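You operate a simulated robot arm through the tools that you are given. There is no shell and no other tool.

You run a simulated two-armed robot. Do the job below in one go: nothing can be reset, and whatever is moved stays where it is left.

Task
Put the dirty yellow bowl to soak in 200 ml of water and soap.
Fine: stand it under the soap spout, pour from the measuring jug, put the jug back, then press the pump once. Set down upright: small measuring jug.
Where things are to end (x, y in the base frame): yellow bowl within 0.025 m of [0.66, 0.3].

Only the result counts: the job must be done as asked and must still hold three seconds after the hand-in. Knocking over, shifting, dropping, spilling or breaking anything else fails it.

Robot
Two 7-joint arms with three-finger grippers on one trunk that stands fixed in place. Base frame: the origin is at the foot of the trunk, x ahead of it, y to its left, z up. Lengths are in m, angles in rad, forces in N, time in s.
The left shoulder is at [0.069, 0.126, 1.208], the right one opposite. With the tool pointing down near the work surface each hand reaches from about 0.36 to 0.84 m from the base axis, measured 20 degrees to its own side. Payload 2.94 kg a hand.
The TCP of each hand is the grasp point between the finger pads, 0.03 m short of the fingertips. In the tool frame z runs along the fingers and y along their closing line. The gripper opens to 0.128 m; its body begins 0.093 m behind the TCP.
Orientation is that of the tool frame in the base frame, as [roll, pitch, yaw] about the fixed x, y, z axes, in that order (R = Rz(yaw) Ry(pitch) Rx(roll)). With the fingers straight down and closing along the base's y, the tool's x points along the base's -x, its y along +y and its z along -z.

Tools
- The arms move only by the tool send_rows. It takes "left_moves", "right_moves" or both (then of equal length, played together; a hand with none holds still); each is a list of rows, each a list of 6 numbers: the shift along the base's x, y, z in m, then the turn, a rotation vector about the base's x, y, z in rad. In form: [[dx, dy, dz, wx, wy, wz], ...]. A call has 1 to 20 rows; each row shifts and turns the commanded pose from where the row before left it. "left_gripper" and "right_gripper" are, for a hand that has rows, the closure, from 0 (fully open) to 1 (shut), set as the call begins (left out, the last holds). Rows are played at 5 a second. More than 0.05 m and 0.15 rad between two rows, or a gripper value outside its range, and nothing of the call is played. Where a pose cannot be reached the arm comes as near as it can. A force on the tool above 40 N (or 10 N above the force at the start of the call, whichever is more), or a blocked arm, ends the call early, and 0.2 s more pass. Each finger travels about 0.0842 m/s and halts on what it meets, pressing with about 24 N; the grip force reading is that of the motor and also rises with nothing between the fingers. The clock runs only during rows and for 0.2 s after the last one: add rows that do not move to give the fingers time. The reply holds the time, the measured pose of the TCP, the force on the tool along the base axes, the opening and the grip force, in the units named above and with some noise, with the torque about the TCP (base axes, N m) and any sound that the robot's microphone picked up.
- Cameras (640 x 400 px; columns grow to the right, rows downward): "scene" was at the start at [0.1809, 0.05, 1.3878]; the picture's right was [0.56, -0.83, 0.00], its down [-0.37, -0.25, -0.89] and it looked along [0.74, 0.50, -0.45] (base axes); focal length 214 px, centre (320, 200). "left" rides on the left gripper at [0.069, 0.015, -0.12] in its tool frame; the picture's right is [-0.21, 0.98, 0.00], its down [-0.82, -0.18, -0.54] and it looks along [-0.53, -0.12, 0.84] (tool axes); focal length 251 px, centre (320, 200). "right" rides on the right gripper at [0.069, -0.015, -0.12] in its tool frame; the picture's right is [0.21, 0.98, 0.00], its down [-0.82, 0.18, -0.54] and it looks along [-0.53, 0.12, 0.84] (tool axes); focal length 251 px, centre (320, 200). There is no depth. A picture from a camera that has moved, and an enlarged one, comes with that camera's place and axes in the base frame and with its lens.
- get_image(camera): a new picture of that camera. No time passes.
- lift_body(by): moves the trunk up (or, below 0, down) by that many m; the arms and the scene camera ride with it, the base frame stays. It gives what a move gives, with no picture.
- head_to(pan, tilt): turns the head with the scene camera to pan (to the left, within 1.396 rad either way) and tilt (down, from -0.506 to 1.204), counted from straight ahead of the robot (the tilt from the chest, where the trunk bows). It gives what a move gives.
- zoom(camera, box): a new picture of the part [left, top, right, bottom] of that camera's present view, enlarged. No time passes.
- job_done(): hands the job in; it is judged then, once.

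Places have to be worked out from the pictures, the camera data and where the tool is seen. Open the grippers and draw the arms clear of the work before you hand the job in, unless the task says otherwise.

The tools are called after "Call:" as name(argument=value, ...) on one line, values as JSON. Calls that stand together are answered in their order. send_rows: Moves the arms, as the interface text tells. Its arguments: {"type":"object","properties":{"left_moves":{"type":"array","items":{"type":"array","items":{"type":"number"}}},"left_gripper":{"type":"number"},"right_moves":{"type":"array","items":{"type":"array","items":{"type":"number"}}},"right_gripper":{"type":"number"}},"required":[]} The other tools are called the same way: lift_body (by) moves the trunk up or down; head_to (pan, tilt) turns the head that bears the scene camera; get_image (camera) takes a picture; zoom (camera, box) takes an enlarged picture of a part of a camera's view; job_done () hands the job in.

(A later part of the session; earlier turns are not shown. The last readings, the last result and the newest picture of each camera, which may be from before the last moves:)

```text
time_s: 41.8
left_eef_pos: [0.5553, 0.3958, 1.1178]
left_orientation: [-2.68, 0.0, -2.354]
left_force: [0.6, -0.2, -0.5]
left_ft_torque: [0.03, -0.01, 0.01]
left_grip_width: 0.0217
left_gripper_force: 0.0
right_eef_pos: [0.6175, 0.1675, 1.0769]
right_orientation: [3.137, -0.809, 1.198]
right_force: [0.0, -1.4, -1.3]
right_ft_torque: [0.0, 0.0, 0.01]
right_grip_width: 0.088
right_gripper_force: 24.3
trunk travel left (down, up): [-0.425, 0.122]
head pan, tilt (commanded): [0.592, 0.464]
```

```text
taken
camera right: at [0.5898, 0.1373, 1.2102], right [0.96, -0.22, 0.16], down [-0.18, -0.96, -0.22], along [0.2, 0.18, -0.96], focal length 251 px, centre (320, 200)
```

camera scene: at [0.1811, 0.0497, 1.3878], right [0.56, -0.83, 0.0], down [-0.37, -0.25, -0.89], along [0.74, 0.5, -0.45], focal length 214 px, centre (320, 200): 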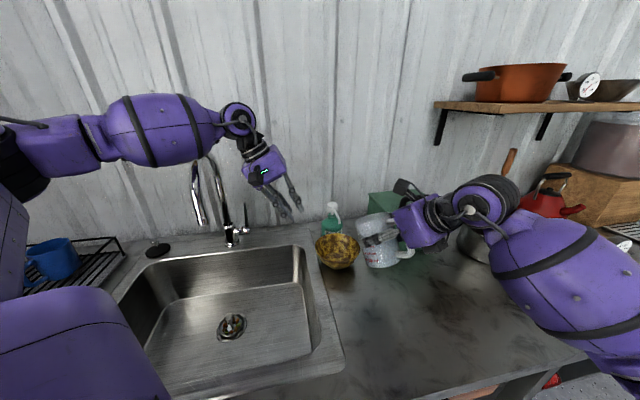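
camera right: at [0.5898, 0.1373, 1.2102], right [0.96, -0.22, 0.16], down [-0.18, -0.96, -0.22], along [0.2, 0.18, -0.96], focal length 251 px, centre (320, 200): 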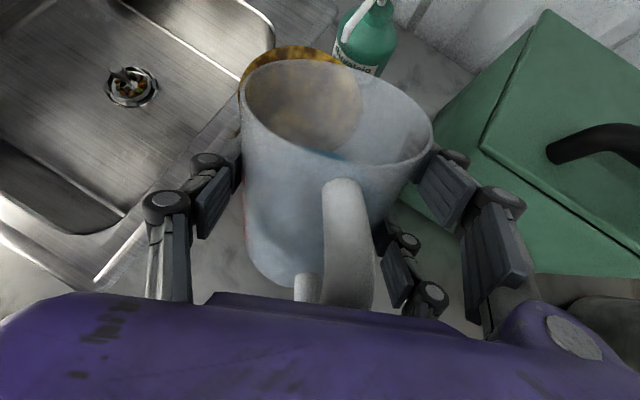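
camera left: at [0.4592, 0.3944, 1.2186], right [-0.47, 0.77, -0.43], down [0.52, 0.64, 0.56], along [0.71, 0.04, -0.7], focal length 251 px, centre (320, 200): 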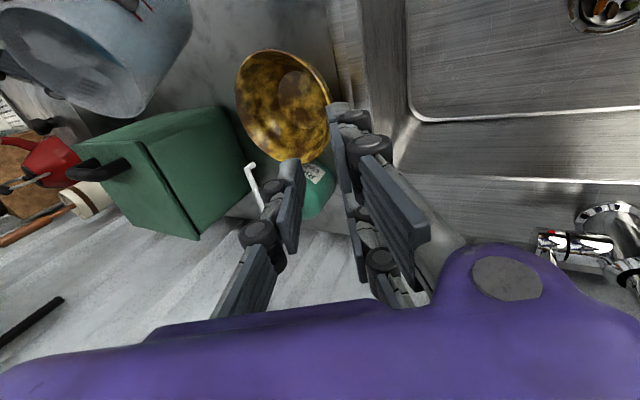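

Everything tracks well and the jug's lip is now just short of the bowl. I'll move in so the lip is over the bowl (about (0.648, 0.279)) and tilt up to about 46°, still short of pouring.

Call:
send_rows(right_moves=[[0.0015, 0.0152, -0.0073, 0, 0, 0], [0.0015, 0.0152, -0.0073, 0, 0, 0], [0.0015, 0.0151, -0.0073, 0, 0, 0], [0, 0, 0, -0.0931, 0.0364, 0], [0, 0, 0, -0.0931, 0.0364, 0], [0, 0, 0, -0.0931, 0.0364, 0], [0, 0, 0, 0, 0, 0]])

Call:
get_image(camera="left")

Call:
zoom(camera="scene", box=[290, 170, 450, 290])

Call:
get_image(camera="right")

```text
time_s: 43.4
left_eef_pos: [0.5571, 0.3962, 1.1175]
left_orientation: [-2.683, 0.001, -2.355]
left_force: [0.2, -0.2, 0.5]
left_ft_torque: [-0.01, 0.03, -0.02]
left_grip_width: 0.0215
left_gripper_force: 0.0
right_eef_pos: [0.6213, 0.2125, 1.0557]
right_orientation: [3.139, -0.507, 1.199]
right_force: [0.4, 0.8, -0.8]
right_ft_torque: [0.01, 0.01, 0.05]
right_grip_width: 0.088
right_gripper_force: 23.9
trunk travel left (down, up): [-0.425, 0.122]
head pan, tilt (commanded): [0.592, 0.464]
```

```text
taken
camera left: at [0.4592, 0.3944, 1.2186], right [-0.47, 0.77, -0.43], down [0.52, 0.64, 0.56], along [0.71, 0.04, -0.7], focal length 251 px, centre (320, 200)
```

left: 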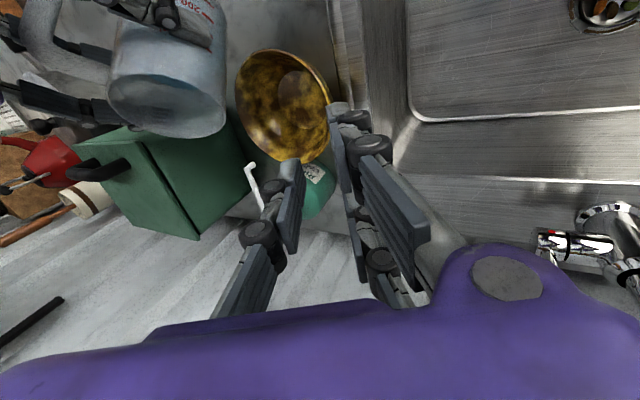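

```text
3.33 times, centred on (370, 230) of scene
camera zoom: at [0.1811, 0.0496, 1.3878], right [0.56, -0.83, 0.0], down [-0.37, -0.25, -0.89], along [0.74, 0.5, -0.45], focal length 715 px, centre (153, 100)
```

zoom: 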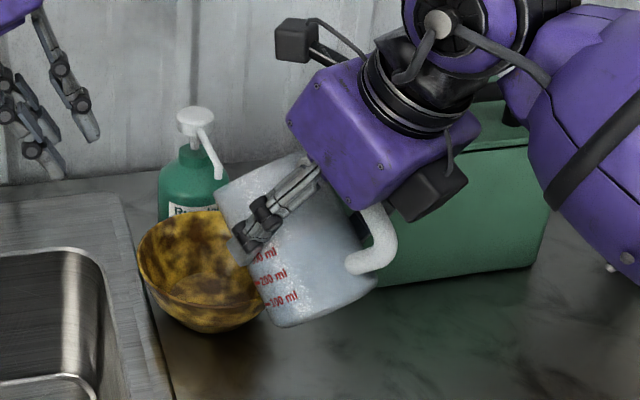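

```text
taken
camera right: at [0.6086, 0.2215, 1.1938], right [0.98, -0.18, 0.11], down [-0.19, -0.98, 0.07], along [0.09, -0.09, -0.99], focal length 251 px, centre (320, 200)
```

right: 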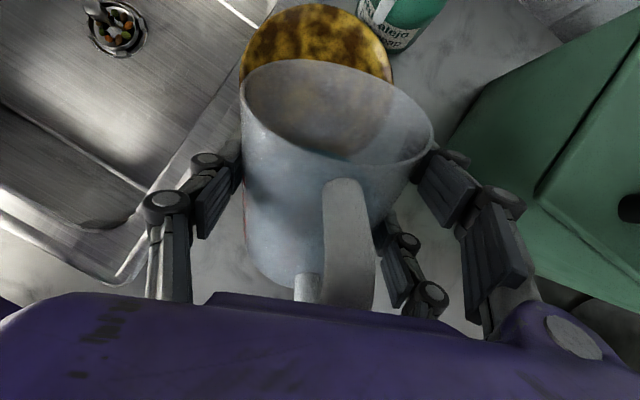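

The lip is over the bowl in both views (about 2 cm short of its centre), with clearance to the nozzle. I'll now tilt slowly to about 57° and watch how the pour starts.

Call:
send_rows(right_moves=[[0, 0, 0, -0.0466, 0.0182, 0], [0, 0, 0, -0.0466, 0.0182, 0], [0, 0, 0, -0.0466, 0.0182, 0], [0, 0, 0, -0.0466, 0.0182, 0], [0, 0, 0, 0, 0, 0], [0, 0, 0, 0, 0, 0], [0, 0, 0, 0, 0, 0]])

Call:
get_image(camera="left")

Call:
zoom(camera="scene", box=[290, 170, 450, 290])

Call:
get_image(camera="right")

```text
time_s: 45.0
left_eef_pos: [0.5546, 0.3967, 1.1173]
left_orientation: [-2.682, 0.0, -2.356]
left_force: [-0.8, -0.5, 0.0]
left_ft_torque: [0.02, -0.03, -0.02]
left_grip_width: 0.022
left_gripper_force: 0.1
right_eef_pos: [0.6226, 0.2125, 1.0554]
right_orientation: [3.139, -0.31, 1.202]
right_force: [-0.5, 0.4, -1.3]
right_ft_torque: [0.01, -0.02, -0.01]
right_grip_width: 0.088
right_gripper_force: 23.7
trunk travel left (down, up): [-0.425, 0.122]
head pan, tilt (commanded): [0.592, 0.464]
```

```text
taken
camera left: at [0.4592, 0.3947, 1.2186], right [-0.47, 0.77, -0.43], down [0.52, 0.64, 0.56], along [0.71, 0.04, -0.7], focal length 251 px, centre (320, 200)
```

left: 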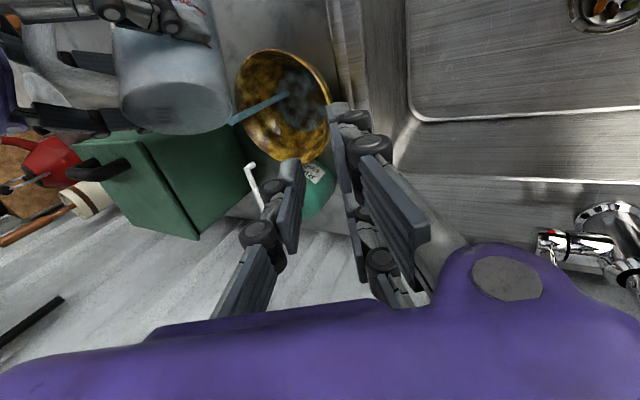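

```text
3.33 times, centred on (370, 230) of scene
camera zoom: at [0.181, 0.05, 1.3878], right [0.56, -0.83, 0.0], down [-0.37, -0.25, -0.89], along [0.74, 0.5, -0.45], focal length 715 px, centre (153, 100)
```

zoom: 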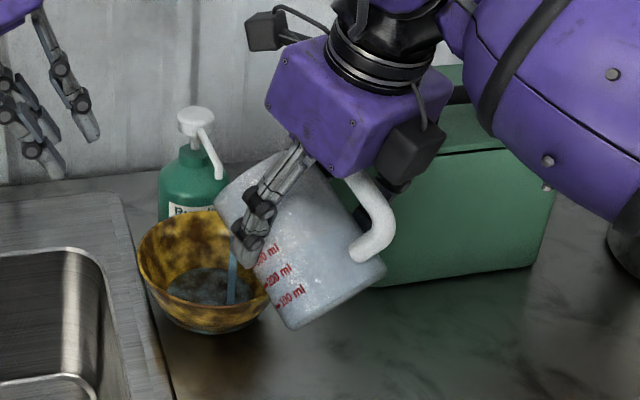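

```text
taken
camera right: at [0.6196, 0.247, 1.191], right [0.98, -0.16, 0.07], down [-0.18, -0.95, 0.27], along [0.02, -0.27, -0.96], focal length 251 px, centre (320, 200)
```

right: 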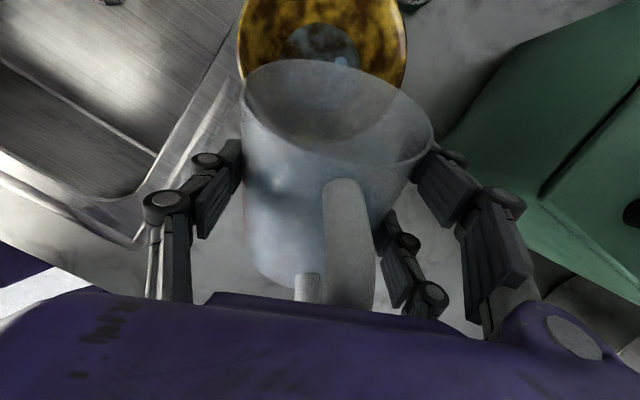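

Water is pouring cleanly into the middle of the bowl. I'll hold this tilt a second to see where the flow settles.

Call:
send_rows(right_moves=[[0, 0, 0, 0, 0, 0], [0, 0, 0, 0, 0, 0], [0, 0, 0, 0, 0, 0], [0, 0, 0, 0, 0, 0], [0, 0, 0, 0, 0, 0]])

Call:
zoom(camera="left", box=[100, 20, 360, 200])

Call:
zoom(camera="scene", box=[300, 190, 420, 280])

```text
time_s: 46.2
left_eef_pos: [0.5555, 0.3963, 1.118]
left_orientation: [-2.681, -0.002, -2.353]
left_force: [0.7, 0.0, 0.4]
left_ft_torque: [-0.01, 0.0, 0.04]
left_grip_width: 0.0216
left_gripper_force: 0.0
right_eef_pos: [0.624, 0.2125, 1.0568]
right_orientation: [3.137, -0.308, 1.198]
right_force: [0.1, -0.2, -1.1]
right_ft_torque: [0.01, -0.04, 0.01]
right_grip_width: 0.0879
right_gripper_force: 23.9
trunk travel left (down, up): [-0.425, 0.122]
head pan, tilt (commanded): [0.592, 0.464]
```

```text
2.22 times, centred on (230, 110) of left
camera zoom: at [0.4592, 0.3947, 1.2186], right [-0.47, 0.77, -0.43], down [0.52, 0.64, 0.56], along [0.71, 0.04, -0.7], focal length 559 px, centre (520, 400)
```

zoom: 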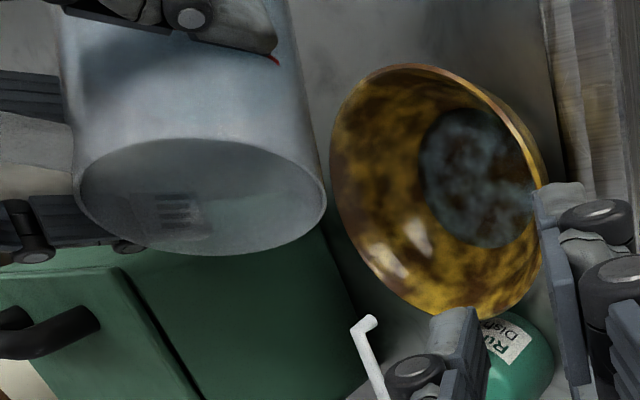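

```text
4.44 times, centred on (360, 235) of scene
camera zoom: at [0.181, 0.05, 1.3878], right [0.56, -0.83, 0.0], down [-0.37, -0.25, -0.89], along [0.74, 0.5, -0.45], focal length 953 px, centre (142, 44)
```

zoom: 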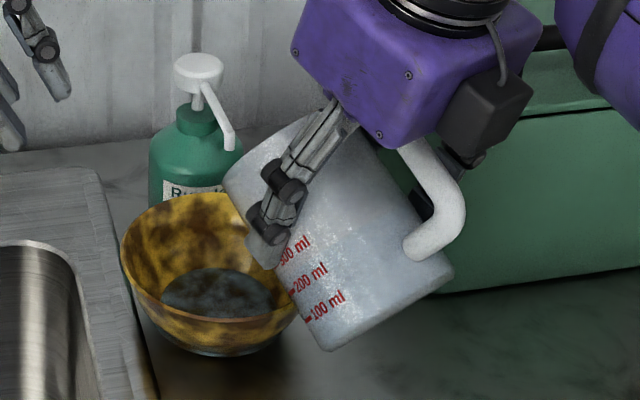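

The flow stopped at this tilt, with roughly 40 ml in the bowl by geometry. I'll go on to about 68° (leaving an estimated 140–145 ml) and hold until the flow ends.

Call:
send_rows(right_moves=[[0, 0, 0, -0.0443, 0.0173, 0], [0, 0, 0, -0.0443, 0.0173, 0], [0, 0, 0, -0.0443, 0.0173, 0], [0, 0, 0, -0.0443, 0.0173, 0], [0, 0, 0, 0, 0, 0], [0, 0, 0, 0, 0, 0], [0, 0, 0, 0, 0, 0], [0, 0, 0, 0, 0, 0], [0, 0, 0, 0, 0, 0], [0, 0, 0, 0, 0, 0], [0, 0, 0, 0, 0, 0], [0, 0, 0, 0, 0, 0]])

Call:
zoom(camera="left", box=[100, 20, 360, 200])

Call:
zoom(camera="scene", box=[300, 190, 420, 280])

```text
time_s: 48.8
left_eef_pos: [0.5562, 0.3967, 1.1173]
left_orientation: [-2.681, 0.001, -2.354]
left_force: [0.1, -0.5, -0.1]
left_ft_torque: [0.0, 0.0, 0.04]
left_grip_width: 0.0217
left_gripper_force: 0.1
right_eef_pos: [0.6238, 0.2135, 1.0569]
right_orientation: [3.138, -0.119, 1.199]
right_force: [0.8, 0.4, -1.2]
right_ft_torque: [0.05, -0.01, -0.02]
right_grip_width: 0.0878
right_gripper_force: 23.9
trunk travel left (down, up): [-0.425, 0.122]
head pan, tilt (commanded): [0.592, 0.464]
```

```text
2.22 times, centred on (230, 110) of left
camera zoom: at [0.4592, 0.3947, 1.2186], right [-0.47, 0.77, -0.43], down [0.52, 0.64, 0.56], along [0.71, 0.04, -0.7], focal length 559 px, centre (520, 400)
```

zoom: 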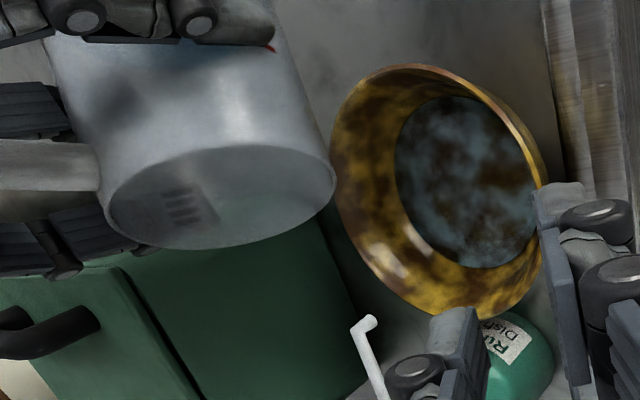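

```text
4.44 times, centred on (360, 235) of scene
camera zoom: at [0.181, 0.05, 1.3878], right [0.56, -0.83, 0.0], down [-0.37, -0.25, -0.89], along [0.74, 0.5, -0.45], focal length 953 px, centre (142, 44)
```

zoom: 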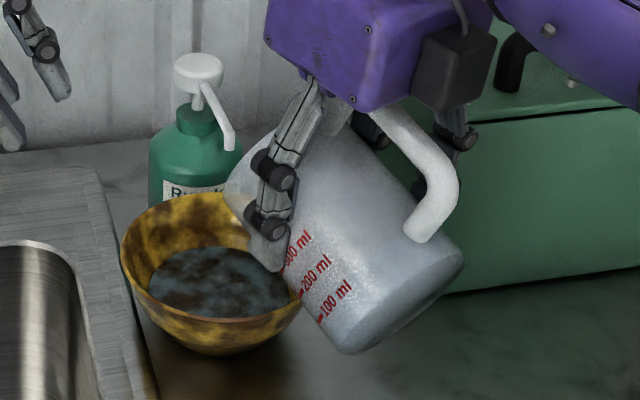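

The flow has stopped again; the pool's radius has grown to about 48 mm. Before adding more I'll look at the jug's inside from the right camera and the scene view for any visible water line.

Call:
get_image(camera="right")

Call:
zoom(camera="right", box=[220, 30, 450, 200])

Call:
zoom(camera="scene", box=[330, 200, 420, 280])

```text
taken
camera right: at [0.629, 0.2704, 1.1834], right [0.99, -0.16, 0.03], down [-0.15, -0.88, 0.44], along [-0.04, -0.44, -0.9], focal length 251 px, centre (320, 200)
```

right: 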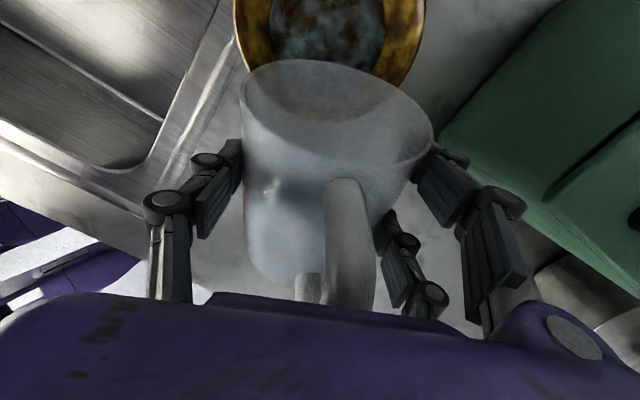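

```text
2.35 times, centred on (335, 115) of right
camera zoom: at [0.629, 0.2704, 1.1834], right [0.99, -0.16, 0.03], down [-0.15, -0.88, 0.44], along [-0.04, -0.44, -0.9], focal length 592 px, centre (285, 400)
```

zoom: 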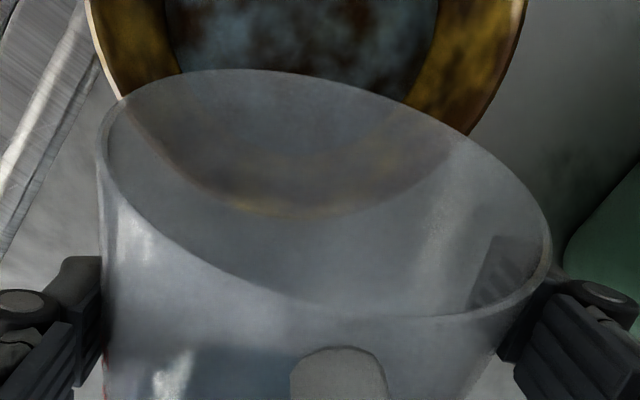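

```text
5.00 times, centred on (375, 240) of scene
camera zoom: at [0.181, 0.05, 1.3878], right [0.56, -0.83, 0.0], down [-0.37, -0.25, -0.89], along [0.74, 0.5, -0.45], focal length 1072 px, centre (45, 0)
```

zoom: 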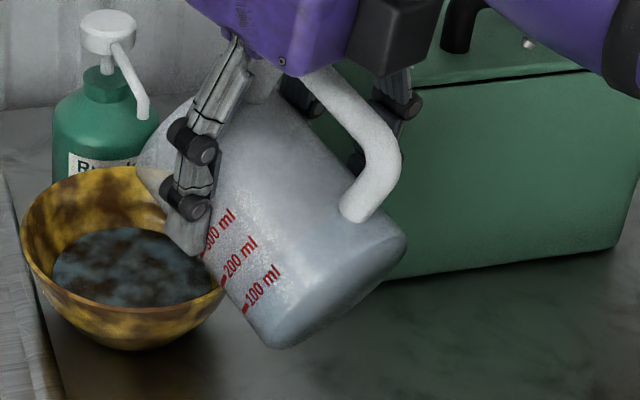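

No clear line shows while tilted, so I'll bring the jug back upright in place and look at the level.

Call:
send_rows(right_moves=[[0, 0, 0, 0.0924, -0.0361, 0], [0, 0, 0, 0.0924, -0.0361, 0], [0, 0, 0, 0.0924, -0.0361, 0], [0, 0, 0, 0.0924, -0.0361, 0], [0, 0, 0, 0.0924, -0.0361, 0], [0, 0, 0, 0.0924, -0.0361, 0], [0, -0.01, 0, 0.0924, -0.0361, 0], [0, -0.01, 0, 0.0924, -0.0361, 0], [0, -0.01, 0, 0.0924, -0.0361, 0], [0, -0.01, 0, 0.0924, -0.0361, 0], [0, -0.01, 0, 0.0924, -0.0361, 0], [0, -0.01, 0, 0.0924, -0.0361, 0], [0, 0, 0, 0, 0, 0]])

Call:
get_image(camera="right")

Call:
get_image(camera="left")

Call:
zoom(camera="scene", box=[300, 180, 440, 290])

```text
time_s: 51.6
left_eef_pos: [0.5556, 0.3966, 1.1183]
left_orientation: [-2.68, 0.001, -2.352]
left_force: [0.2, 0.1, -0.4]
left_ft_torque: [0.0, 0.02, 0.03]
left_grip_width: 0.0217
left_gripper_force: 0.1
right_eef_pos: [0.621, 0.1547, 1.0563]
right_orientation: [3.13, -1.309, 1.206]
right_force: [0.2, 0.3, -1.0]
right_ft_torque: [0.02, 0.0, 0.01]
right_grip_width: 0.0878
right_gripper_force: 24.2
trunk travel left (down, up): [-0.425, 0.122]
head pan, tilt (commanded): [0.592, 0.464]
```

```text
taken
camera right: at [0.5715, 0.0689, 1.154], right [0.93, -0.31, 0.21], down [-0.1, -0.75, -0.65], along [0.36, 0.59, -0.73], focal length 251 px, centre (320, 200)
```

right: 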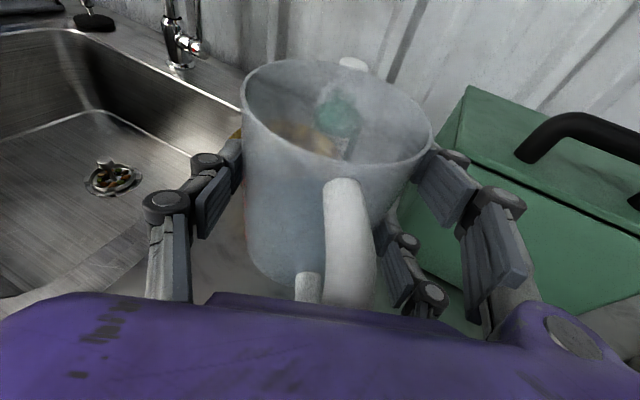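

```text
taken
camera left: at [0.4592, 0.395, 1.2185], right [-0.47, 0.77, -0.43], down [0.52, 0.64, 0.56], along [0.71, 0.04, -0.7], focal length 251 px, centre (320, 200)
```

left: 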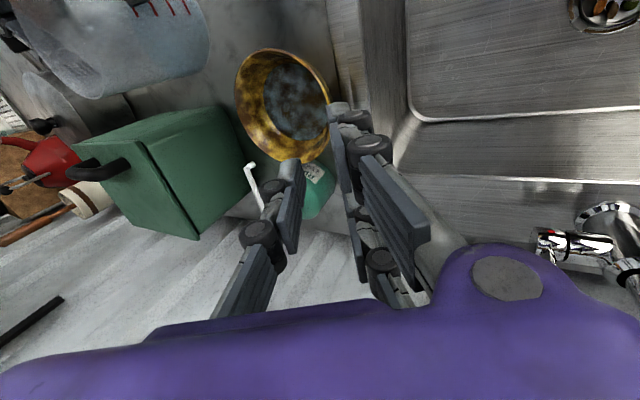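

```text
3.64 times, centred on (370, 235) of scene
camera zoom: at [0.181, 0.0504, 1.3878], right [0.56, -0.83, 0.0], down [-0.37, -0.25, -0.89], along [0.74, 0.5, -0.45], focal length 780 px, centre (138, 73)
```

zoom: 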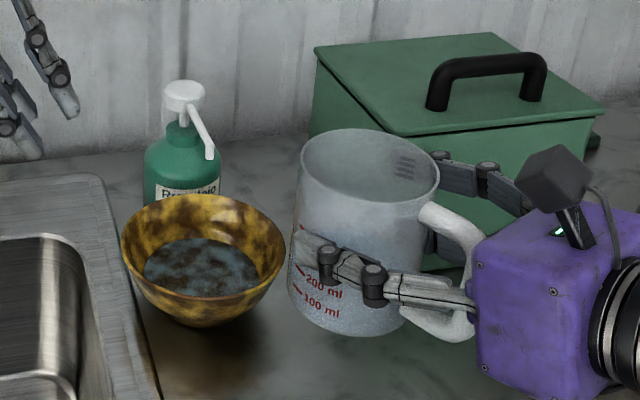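

The jug is upright again and the marks face the left hand's camera. I'll enlarge it there to look for the water line through the wall.

Call:
zoom(camera="left", box=[20, 0, 230, 110])

Call:
zoom(camera="scene", box=[355, 205, 425, 275])

Call:
zoom(camera="right", box=[230, 50, 440, 310])

```text
3.05 times, centred on (125, 55) of left
camera zoom: at [0.4592, 0.395, 1.2185], right [-0.47, 0.77, -0.43], down [0.52, 0.64, 0.56], along [0.71, 0.04, -0.7], focal length 766 px, centre (914, 642)
```

zoom: 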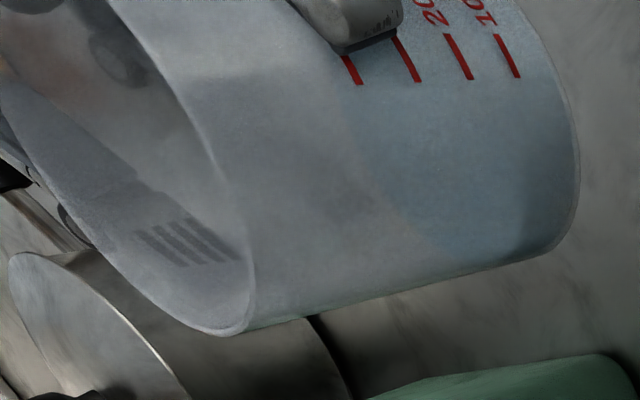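

```text
5.71 times, centred on (390, 240) of scene
camera zoom: at [0.181, 0.0504, 1.3878], right [0.56, -0.83, 0.0], down [-0.37, -0.25, -0.89], along [0.74, 0.5, -0.45], focal length 1226 px, centre (-80, -29)
```

zoom: 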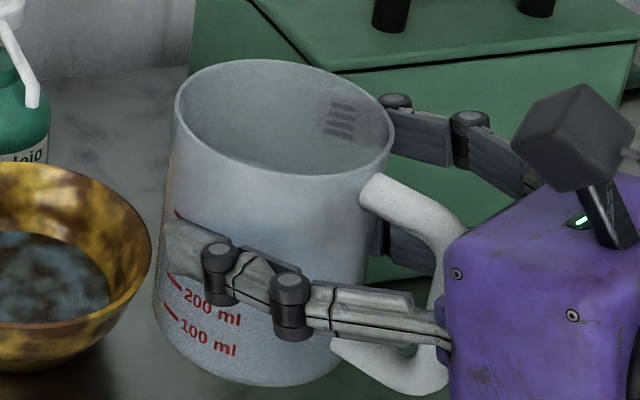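

```text
1.54 times, centred on (335, 180) of right
camera zoom: at [0.5715, 0.0689, 1.154], right [0.93, -0.31, 0.21], down [-0.1, -0.75, -0.65], along [0.36, 0.59, -0.73], focal length 387 px, centre (297, 231)
```

zoom: 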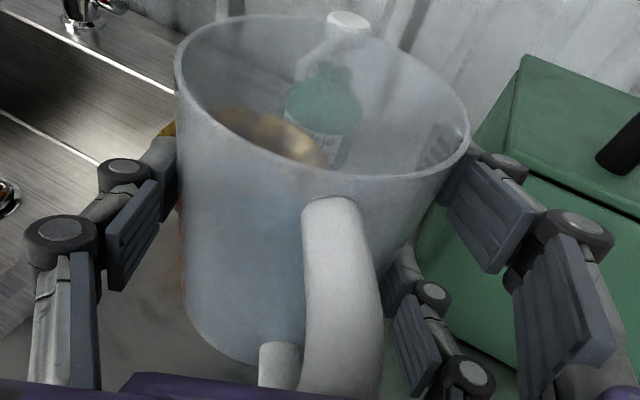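

The water line is visible through the wall, but this view is oblique. The scene camera sits at z≈1.388, so I'll raise the jug until its lower marks are level with that camera and read the line directly against the marks.

Call:
send_rows(right_moves=[[0, -0.01, 0.03, 0, 0, 0], [0, -0.01, 0.035, 0, 0, 0], [0, -0.01, 0.035, 0, 0, 0], [0, -0.01, 0.035, 0, 0, 0], [0, 0, 0.035, 0, 0, 0], [0, 0, 0, 0, 0, 0]])

Call:
get_image(camera="scene")

```text
time_s: 53.0
left_eef_pos: [0.5554, 0.3958, 1.1172]
left_orientation: [-2.682, 0.0, -2.354]
left_force: [0.1, -0.4, 0.4]
left_ft_torque: [-0.05, 0.0, 0.03]
left_grip_width: 0.0217
left_gripper_force: 0.0
right_eef_pos: [0.6204, 0.113, 1.2266]
right_orientation: [3.134, -1.309, 1.204]
right_force: [-0.7, -0.3, -1.0]
right_ft_torque: [0.04, -0.02, 0.0]
right_grip_width: 0.0879
right_gripper_force: 23.9
trunk travel left (down, up): [-0.425, 0.122]
head pan, tilt (commanded): [0.592, 0.464]
```

```text
taken
camera scene: at [0.1813, 0.0497, 1.3877], right [0.56, -0.83, 0.0], down [-0.37, -0.25, -0.89], along [0.74, 0.5, -0.45], focal length 214 px, centre (320, 200)
```

scene: 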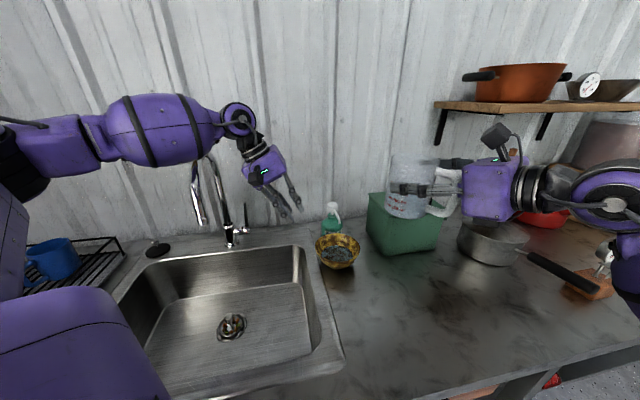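

Reach is fine. I'll raise it the rest of the way so that the 100–200 ml marks are about at camera height.

Call:
send_rows(right_moves=[[0, 0, 0.035, 0, 0, 0], [0, 0, 0.035, 0, 0, 0], [0, 0, 0.035, 0, 0, 0], [0, 0, 0.035, 0, 0, 0], [0, 0, 0.035, 0, 0, 0], [0, 0, 0.018, 0, 0, 0], [0, 0, 0, 0, 0, 0], [0, 0, 0, 0, 0, 0]])

Call:
get_image(camera="scene")

Call:
zoom(camera="scene", box=[365, 40, 475, 130])

```text
time_s: 54.8
left_eef_pos: [0.5543, 0.3963, 1.1187]
left_orientation: [-2.681, 0.001, -2.354]
left_force: [-0.5, 0.1, -0.4]
left_ft_torque: [0.03, 0.02, 0.0]
left_grip_width: 0.0218
left_gripper_force: 0.1
right_eef_pos: [0.623, 0.1146, 1.4194]
right_orientation: [3.133, -1.31, 1.203]
right_force: [0.7, -0.2, -1.3]
right_ft_torque: [0.03, 0.01, 0.03]
right_grip_width: 0.088
right_gripper_force: 23.6
trunk travel left (down, up): [-0.425, 0.122]
head pan, tilt (commanded): [0.592, 0.464]
```

```text
taken
camera scene: at [0.1809, 0.0501, 1.3878], right [0.56, -0.83, 0.0], down [-0.37, -0.25, -0.89], along [0.74, 0.5, -0.45], focal length 214 px, centre (320, 200)
```

scene: 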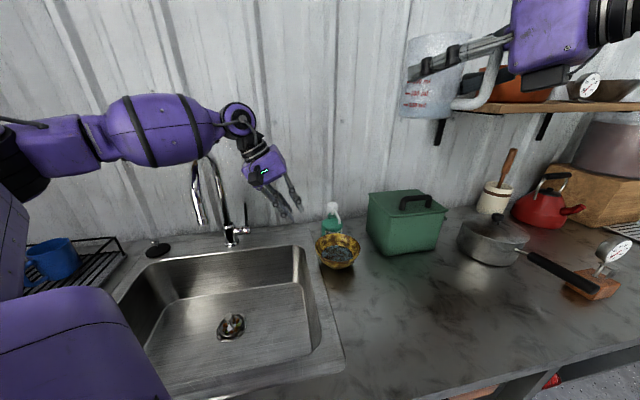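

```text
4.44 times, centred on (420, 85) of scene
camera zoom: at [0.1809, 0.0501, 1.3878], right [0.56, -0.83, 0.0], down [-0.37, -0.25, -0.89], along [0.74, 0.5, -0.45], focal length 953 px, centre (-124, 711)
```

zoom: 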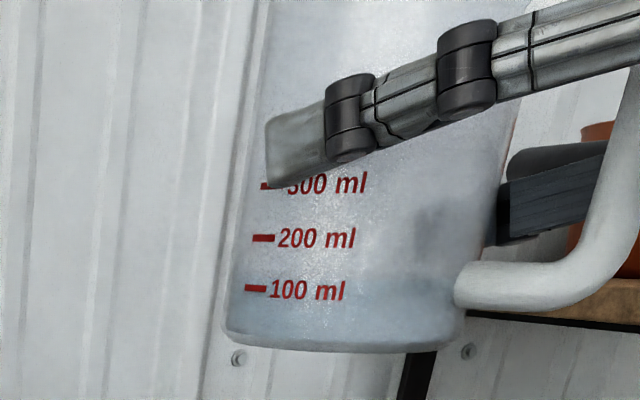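

A very clear side view: the water line appears slightly above the 100 ml mark. I'll enlarge further to read it precisely.

Call:
zoom(camera="scene", box=[396, 80, 440, 125])

Call:
zoom(camera="scene", box=[410, 90, 480, 125])

```text
8.89 times, centred on (418, 102) of scene
camera zoom: at [0.1809, 0.0501, 1.3878], right [0.56, -0.83, 0.0], down [-0.37, -0.25, -0.89], along [0.74, 0.5, -0.45], focal length 1906 px, centre (-551, 1067)
```

zoom: 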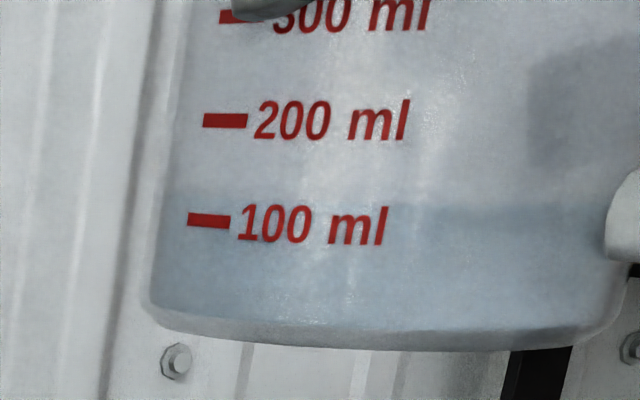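

```text
9.14 times, centred on (445, 108) of scene
camera zoom: at [0.1809, 0.0501, 1.3878], right [0.56, -0.83, 0.0], down [-0.37, -0.25, -0.89], along [0.74, 0.5, -0.45], focal length 1961 px, centre (-823, 1046)
```

zoom: 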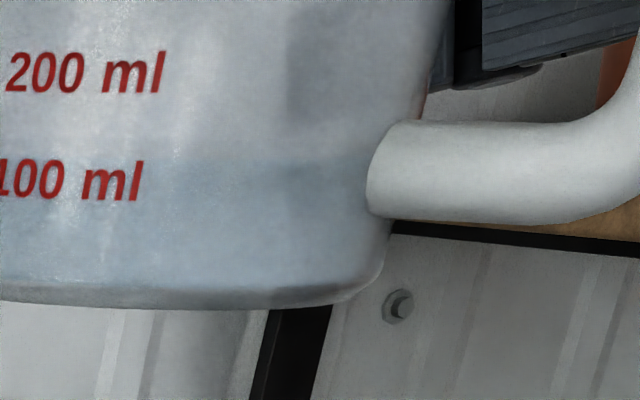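

The line is a little above the 100 ml mark. I'll enlarge around the mark even more to read the fraction.

Call:
zoom(camera="scene", box=[404, 96, 424, 110])

Call:
zoom(camera="scene", box=[420, 94, 450, 114])

```text
16.00 times, centred on (414, 103) of scene
camera zoom: at [0.1809, 0.0501, 1.3878], right [0.56, -0.83, 0.0], down [-0.37, -0.25, -0.89], along [0.74, 0.5, -0.45], focal length 3432 px, centre (-1184, 1752)
```

zoom: 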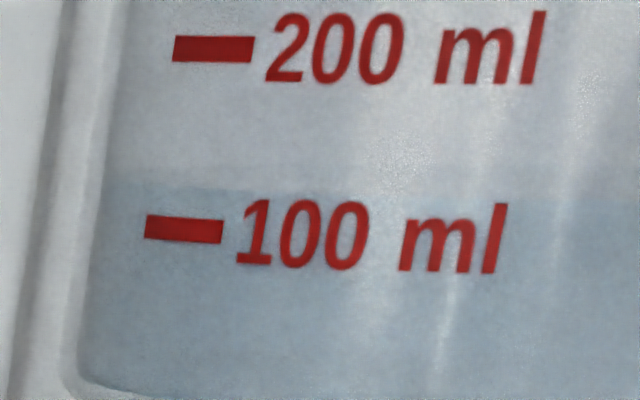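

```text
16.00 times, centred on (435, 104) of scene
camera zoom: at [0.1809, 0.0501, 1.3878], right [0.56, -0.83, 0.0], down [-0.37, -0.25, -0.89], along [0.74, 0.5, -0.45], focal length 3432 px, centre (-1520, 1736)
```

zoom: 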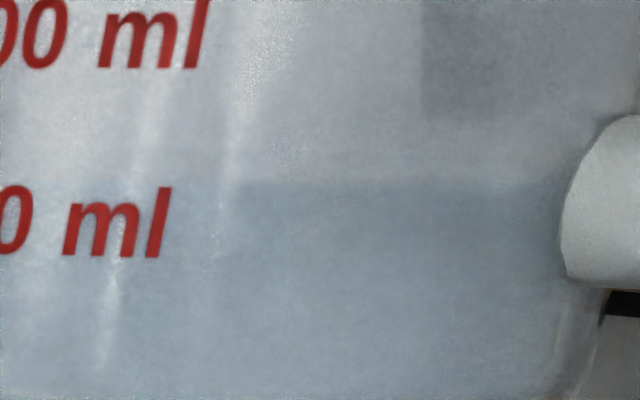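

The line reads about 120–123 ml, so roughly 178 ml has been poured if it started at 300. To firm up the starting volume, I'll view the whole jug from this angle to get the rim height in mark units.

Call:
zoom(camera="scene", box=[395, 25, 485, 125])

Call:
zoom(camera="scene", box=[310, 220, 370, 275])

```text
4.00 times, centred on (440, 75) of scene
camera zoom: at [0.1809, 0.0501, 1.3878], right [0.56, -0.83, 0.0], down [-0.37, -0.25, -0.89], along [0.74, 0.5, -0.45], focal length 858 px, centre (-160, 700)
```

zoom: 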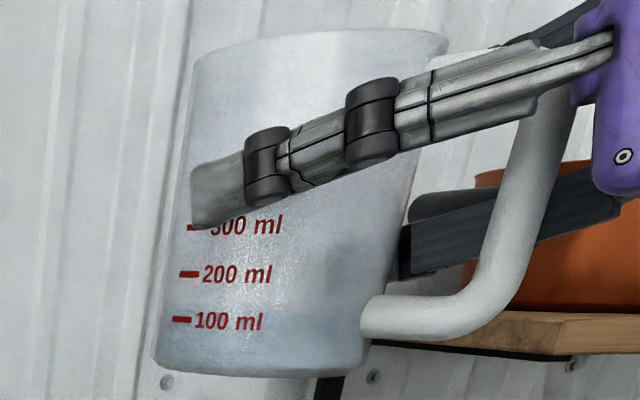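

```text
7.27 times, centred on (340, 248) of scene
camera zoom: at [0.1809, 0.0501, 1.3878], right [0.56, -0.83, 0.0], down [-0.37, -0.25, -0.89], along [0.74, 0.5, -0.45], focal length 1560 px, centre (174, -146)
```

zoom: 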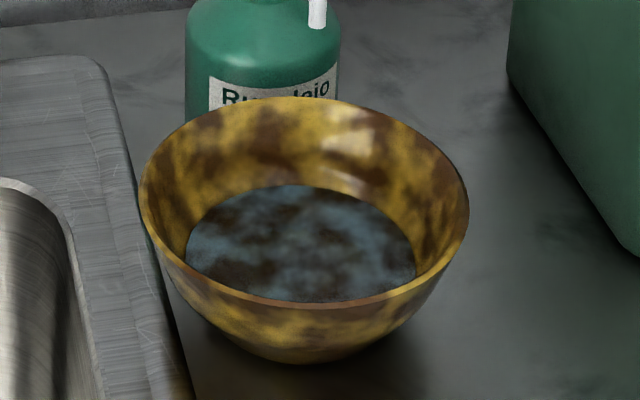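

From this level view the jug now holds about 123 ml, and its rim sits at about 648 ml, which puts the start at 300–310 ml. So about 23 ml more should go, which needs about 2.6° more tilt than before. I'll bring the jug back down to the pre-pour place.

Call:
send_rows(right_moves=[[0, 0, -0.0377, 0, 0, 0], [0, 0, -0.0377, 0, 0, 0], [0, 0, -0.0377, 0, 0, 0], [0, 0, -0.0377, 0, 0, 0], [0, 0, -0.0377, 0, 0, 0], [0, 0, -0.0377, 0, 0, 0], [0, 0, -0.0377, 0, 0, 0], [0, 0, -0.0377, 0, 0, 0], [0, 0, -0.0377, 0, 0, 0], [-0.0015, 0.0252, 0, 0, 0, 0], [-0.0015, 0.0252, 0, 0, 0, 0], [0, 0, 0, 0, 0, 0]])

Call:
get_image(camera="scene")

```text
time_s: 57.4
left_eef_pos: [0.5556, 0.3967, 1.1181]
left_orientation: [-2.681, 0.001, -2.355]
left_force: [-0.5, -0.3, -0.5]
left_ft_torque: [0.02, 0.0, -0.01]
left_grip_width: 0.0216
left_gripper_force: 0.1
right_eef_pos: [0.6231, 0.1638, 1.0807]
right_orientation: [3.133, -1.309, 1.203]
right_force: [-0.6, -0.9, -0.9]
right_ft_torque: [0.01, 0.01, -0.03]
right_grip_width: 0.088
right_gripper_force: 24.3
trunk travel left (down, up): [-0.425, 0.122]
head pan, tilt (commanded): [0.592, 0.464]
```

```text
taken
camera scene: at [0.1809, 0.0497, 1.3878], right [0.56, -0.83, 0.0], down [-0.37, -0.25, -0.89], along [0.74, 0.5, -0.45], focal length 214 px, centre (320, 200)
```

scene: 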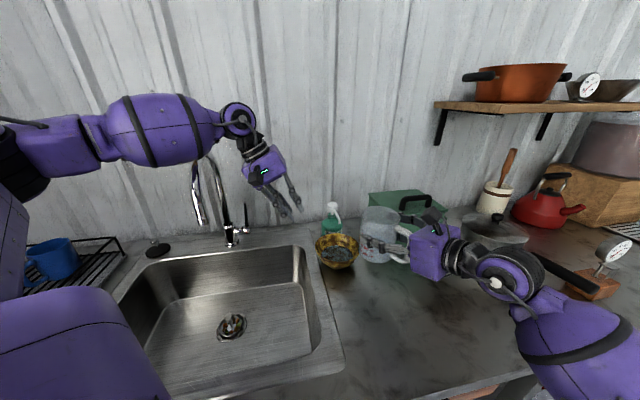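

The jug is back at the pre-pour place, upright. I'll tilt to about 46° while moving in over the bowl, as before.

Call:
send_rows(right_moves=[[0, 0, 0, -0.0933, 0.036, 0], [0, 0, 0, -0.0933, 0.036, 0], [0, 0, 0, -0.0933, 0.036, 0], [0, 0, 0, -0.0933, 0.036, 0], [0, 0, 0, -0.0933, 0.036, 0], [0, 0.0162, -0.0083, 0, 0, 0], [0, 0.0162, -0.0083, 0, 0, 0], [0, 0.0163, -0.0083, 0, 0, 0], [0, 0, 0, -0.0933, 0.036, 0], [0, 0, 0, -0.0933, 0.036, 0], [0, 0, 0, -0.0933, 0.036, 0], [0, 0, 0, 0, 0, 0]])

Call:
get_image(camera="left")

```text
time_s: 60.0
left_eef_pos: [0.5557, 0.3965, 1.1176]
left_orientation: [-2.684, 0.001, -2.355]
left_force: [1.2, -1.2, 0.6]
left_ft_torque: [0.0, 0.02, -0.01]
left_grip_width: 0.0218
left_gripper_force: 0.2
right_eef_pos: [0.6197, 0.2118, 1.0557]
right_orientation: [3.136, -0.507, 1.203]
right_force: [0.0, 0.3, -0.8]
right_ft_torque: [0.0, -0.02, -0.03]
right_grip_width: 0.0878
right_gripper_force: 23.6
trunk travel left (down, up): [-0.425, 0.122]
head pan, tilt (commanded): [0.592, 0.464]
```

```text
taken
camera left: at [0.4592, 0.3943, 1.2187], right [-0.47, 0.77, -0.43], down [0.52, 0.64, 0.56], along [0.71, 0.04, -0.7], focal length 251 px, centre (320, 200)
```

left: 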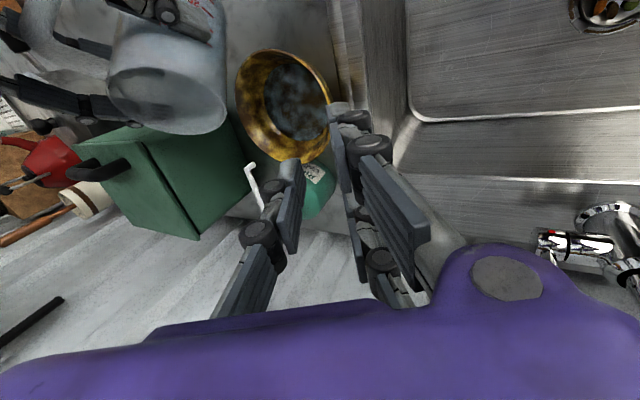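

Same pose as before. I'll tilt to a total of about 70.9° (pitch ≈ -0.072) and hold until the flow ends.

Call:
send_rows(right_moves=[[0, 0, 0, -0.0933, 0.036, 0], [0, 0, 0, -0.0933, 0.036, 0], [0, 0, 0, -0.0933, 0.036, 0], [0, 0, 0, -0.0653, 0.0252, 0], [0, 0, 0, -0.0602, 0.0232, 0], [0, 0, 0, 0, 0, 0], [0, 0, 0, 0, 0, 0], [0, 0, 0, 0, 0, 0], [0, 0, 0, 0, 0, 0], [0, 0, 0, 0, 0, 0], [0, 0, 0, 0, 0, 0], [0, 0, 0, 0, 0, 0], [0, 0, 0, 0, 0, 0]])

Call:
zoom(camera="left", box=[100, 20, 360, 200])

Call:
zoom(camera="scene", box=[300, 190, 420, 280])

```text
time_s: 62.8
left_eef_pos: [0.5553, 0.3966, 1.1178]
left_orientation: [-2.681, 0.0, -2.355]
left_force: [0.3, -0.6, -0.8]
left_ft_torque: [-0.04, 0.0, 0.01]
left_grip_width: 0.0217
left_gripper_force: 0.1
right_eef_pos: [0.6198, 0.2122, 1.054]
right_orientation: [3.133, -0.073, 1.205]
right_force: [0.5, 0.6, -1.6]
right_ft_torque: [0.09, -0.01, 0.01]
right_grip_width: 0.0879
right_gripper_force: 24.6
trunk travel left (down, up): [-0.425, 0.122]
head pan, tilt (commanded): [0.592, 0.464]
```

```text
2.22 times, centred on (230, 110) of left
camera zoom: at [0.4592, 0.3947, 1.2186], right [-0.47, 0.77, -0.43], down [0.52, 0.64, 0.56], along [0.71, 0.04, -0.7], focal length 559 px, centre (520, 400)
```

zoom: 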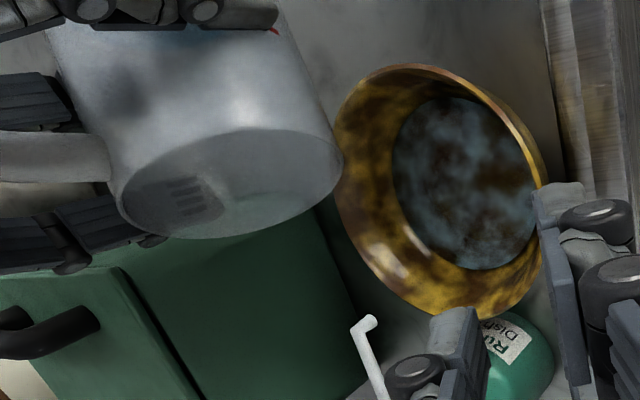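

```text
4.44 times, centred on (360, 235) of scene
camera zoom: at [0.181, 0.05, 1.3878], right [0.56, -0.83, 0.0], down [-0.37, -0.25, -0.89], along [0.74, 0.5, -0.45], focal length 953 px, centre (142, 44)
```

zoom: 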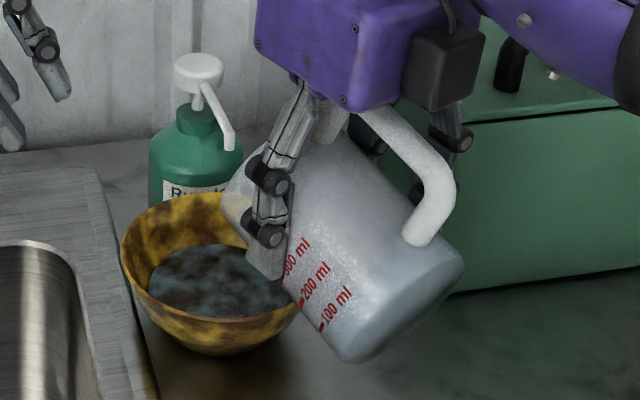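

No stream is left at this tilt. I'll bring the jug upright again, backing off from the bowl as it rights.

Call:
send_rows(right_moves=[[0, 0, 0, 0.0887, -0.0342, 0], [0, 0, 0, 0.0887, -0.0342, 0], [0, 0, 0, 0.0887, -0.0342, 0], [0, 0, 0, 0.0887, -0.0342, 0], [0, 0, 0, 0.0887, -0.0342, 0], [0, 0, 0, 0.0887, -0.0342, 0], [0, -0.01, 0, 0.0887, -0.0342, 0], [0, -0.01, 0, 0.0887, -0.0342, 0], [0, -0.01, 0, 0.0887, -0.0342, 0], [0, -0.01, 0, 0.0887, -0.0342, 0], [0, -0.01, 0, 0.0887, -0.0342, 0], [0, -0.01, 0, 0.0887, -0.0342, 0], [0, 0, 0, 0.0887, -0.0342, 0], [0, -0.01, 0.03, 0, 0, 0], [0, -0.01, 0.035, 0, 0, 0], [0, -0.01, 0.035, 0, 0, 0], [0, -0.01, 0.035, 0, 0, 0], [0, 0, 0.035, 0, 0, 0], [0, 0, 0, 0, 0, 0]])

Call:
send_rows(right_moves=[[0, 0, 0.035, 0, 0, 0], [0, 0, 0.035, 0, 0, 0], [0, 0, 0.035, 0, 0, 0], [0, 0, 0.035, 0, 0, 0], [0, 0, 0.035, 0, 0, 0], [0, 0, 0.018, 0, 0, 0], [0, 0, 0, 0, 0, 0], [0, 0, 0, 0, 0, 0]])

Call:
zoom(camera="scene", box=[365, 40, 475, 130])

Call:
zoom(camera="scene", box=[396, 80, 440, 125])

Call:
zoom(camera="scene", box=[404, 96, 424, 110])

```text
time_s: 66.8
left_eef_pos: [0.5555, 0.3962, 1.1176]
left_orientation: [-2.682, 0.0, -2.355]
left_force: [-0.3, -0.3, -0.1]
left_ft_torque: [0.01, 0.03, 0.0]
left_grip_width: 0.0219
left_gripper_force: 0.1
right_eef_pos: [0.6203, 0.1129, 1.2216]
right_orientation: [3.132, -1.309, 1.205]
right_force: [0.3, 0.1, -1.5]
right_ft_torque: [0.0, 0.02, -0.01]
right_grip_width: 0.0879
right_gripper_force: 24.1
trunk travel left (down, up): [-0.425, 0.122]
head pan, tilt (commanded): [0.592, 0.464]
```

```text
time_s: 68.6
left_eef_pos: [0.5561, 0.3958, 1.1172]
left_orientation: [-2.681, 0.001, -2.355]
left_force: [-0.5, 0.3, -0.7]
left_ft_torque: [-0.01, 0.04, -0.01]
left_grip_width: 0.0214
left_gripper_force: 0.1
right_eef_pos: [0.6211, 0.1096, 1.4189]
right_orientation: [3.132, -1.309, 1.207]
right_force: [0.6, -0.3, -1.7]
right_ft_torque: [0.02, 0.02, -0.02]
right_grip_width: 0.0879
right_gripper_force: 23.6
trunk travel left (down, up): [-0.425, 0.122]
head pan, tilt (commanded): [0.592, 0.464]
```

```text
4.44 times, centred on (420, 85) of scene
camera zoom: at [0.1809, 0.0501, 1.3878], right [0.56, -0.83, 0.0], down [-0.37, -0.25, -0.89], along [0.74, 0.5, -0.45], focal length 953 px, centre (-124, 711)
```

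zoom: 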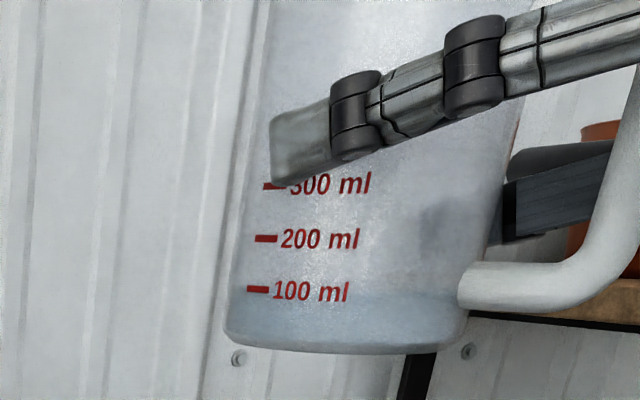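

```text
8.89 times, centred on (418, 102) of scene
camera zoom: at [0.1809, 0.0501, 1.3878], right [0.56, -0.83, 0.0], down [-0.37, -0.25, -0.89], along [0.74, 0.5, -0.45], focal length 1906 px, centre (-551, 1067)
```

zoom: 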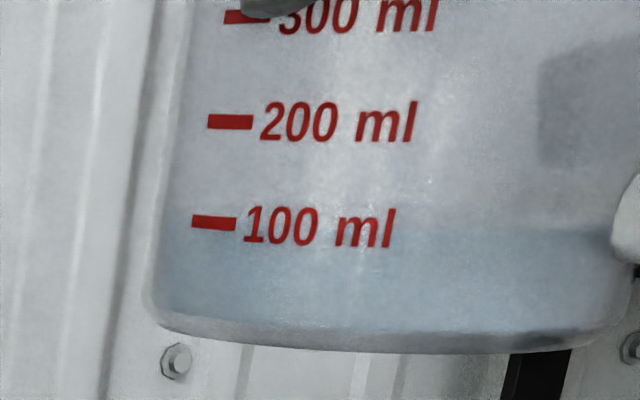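

```text
16.00 times, centred on (414, 103) of scene
camera zoom: at [0.1809, 0.0501, 1.3878], right [0.56, -0.83, 0.0], down [-0.37, -0.25, -0.89], along [0.74, 0.5, -0.45], focal length 3432 px, centre (-1184, 1752)
```

zoom: 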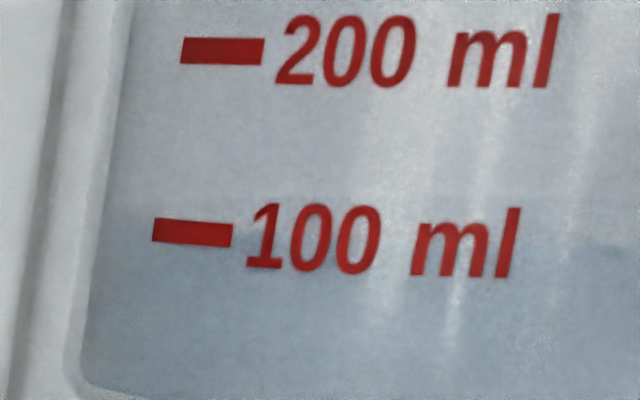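

The line dropped by about 21 ml and is now almost on the 100 ml mark. I'll take one closer look to confirm.

Call:
zoom(camera="scene", box=[406, 99, 422, 109])

Call:
zoom(camera="scene", box=[420, 94, 450, 114])

```text
16.00 times, centred on (414, 104) of scene
camera zoom: at [0.1809, 0.0501, 1.3878], right [0.56, -0.83, 0.0], down [-0.37, -0.25, -0.89], along [0.74, 0.5, -0.45], focal length 3432 px, centre (-1184, 1736)
```

zoom: 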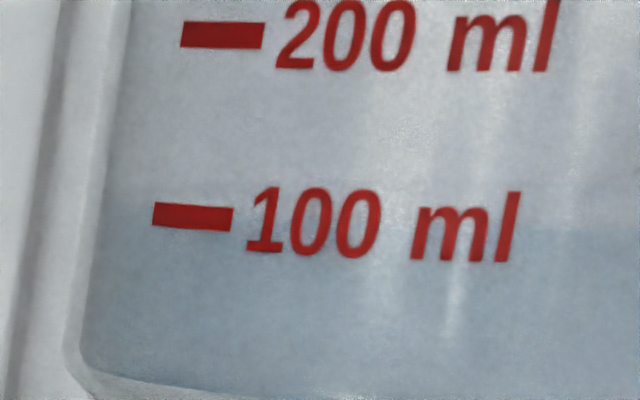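

```text
16.00 times, centred on (435, 104) of scene
camera zoom: at [0.1809, 0.0501, 1.3878], right [0.56, -0.83, 0.0], down [-0.37, -0.25, -0.89], along [0.74, 0.5, -0.45], focal length 3432 px, centre (-1520, 1736)
```

zoom: 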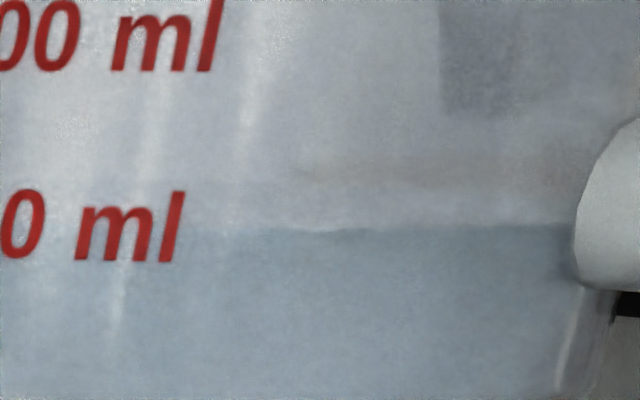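

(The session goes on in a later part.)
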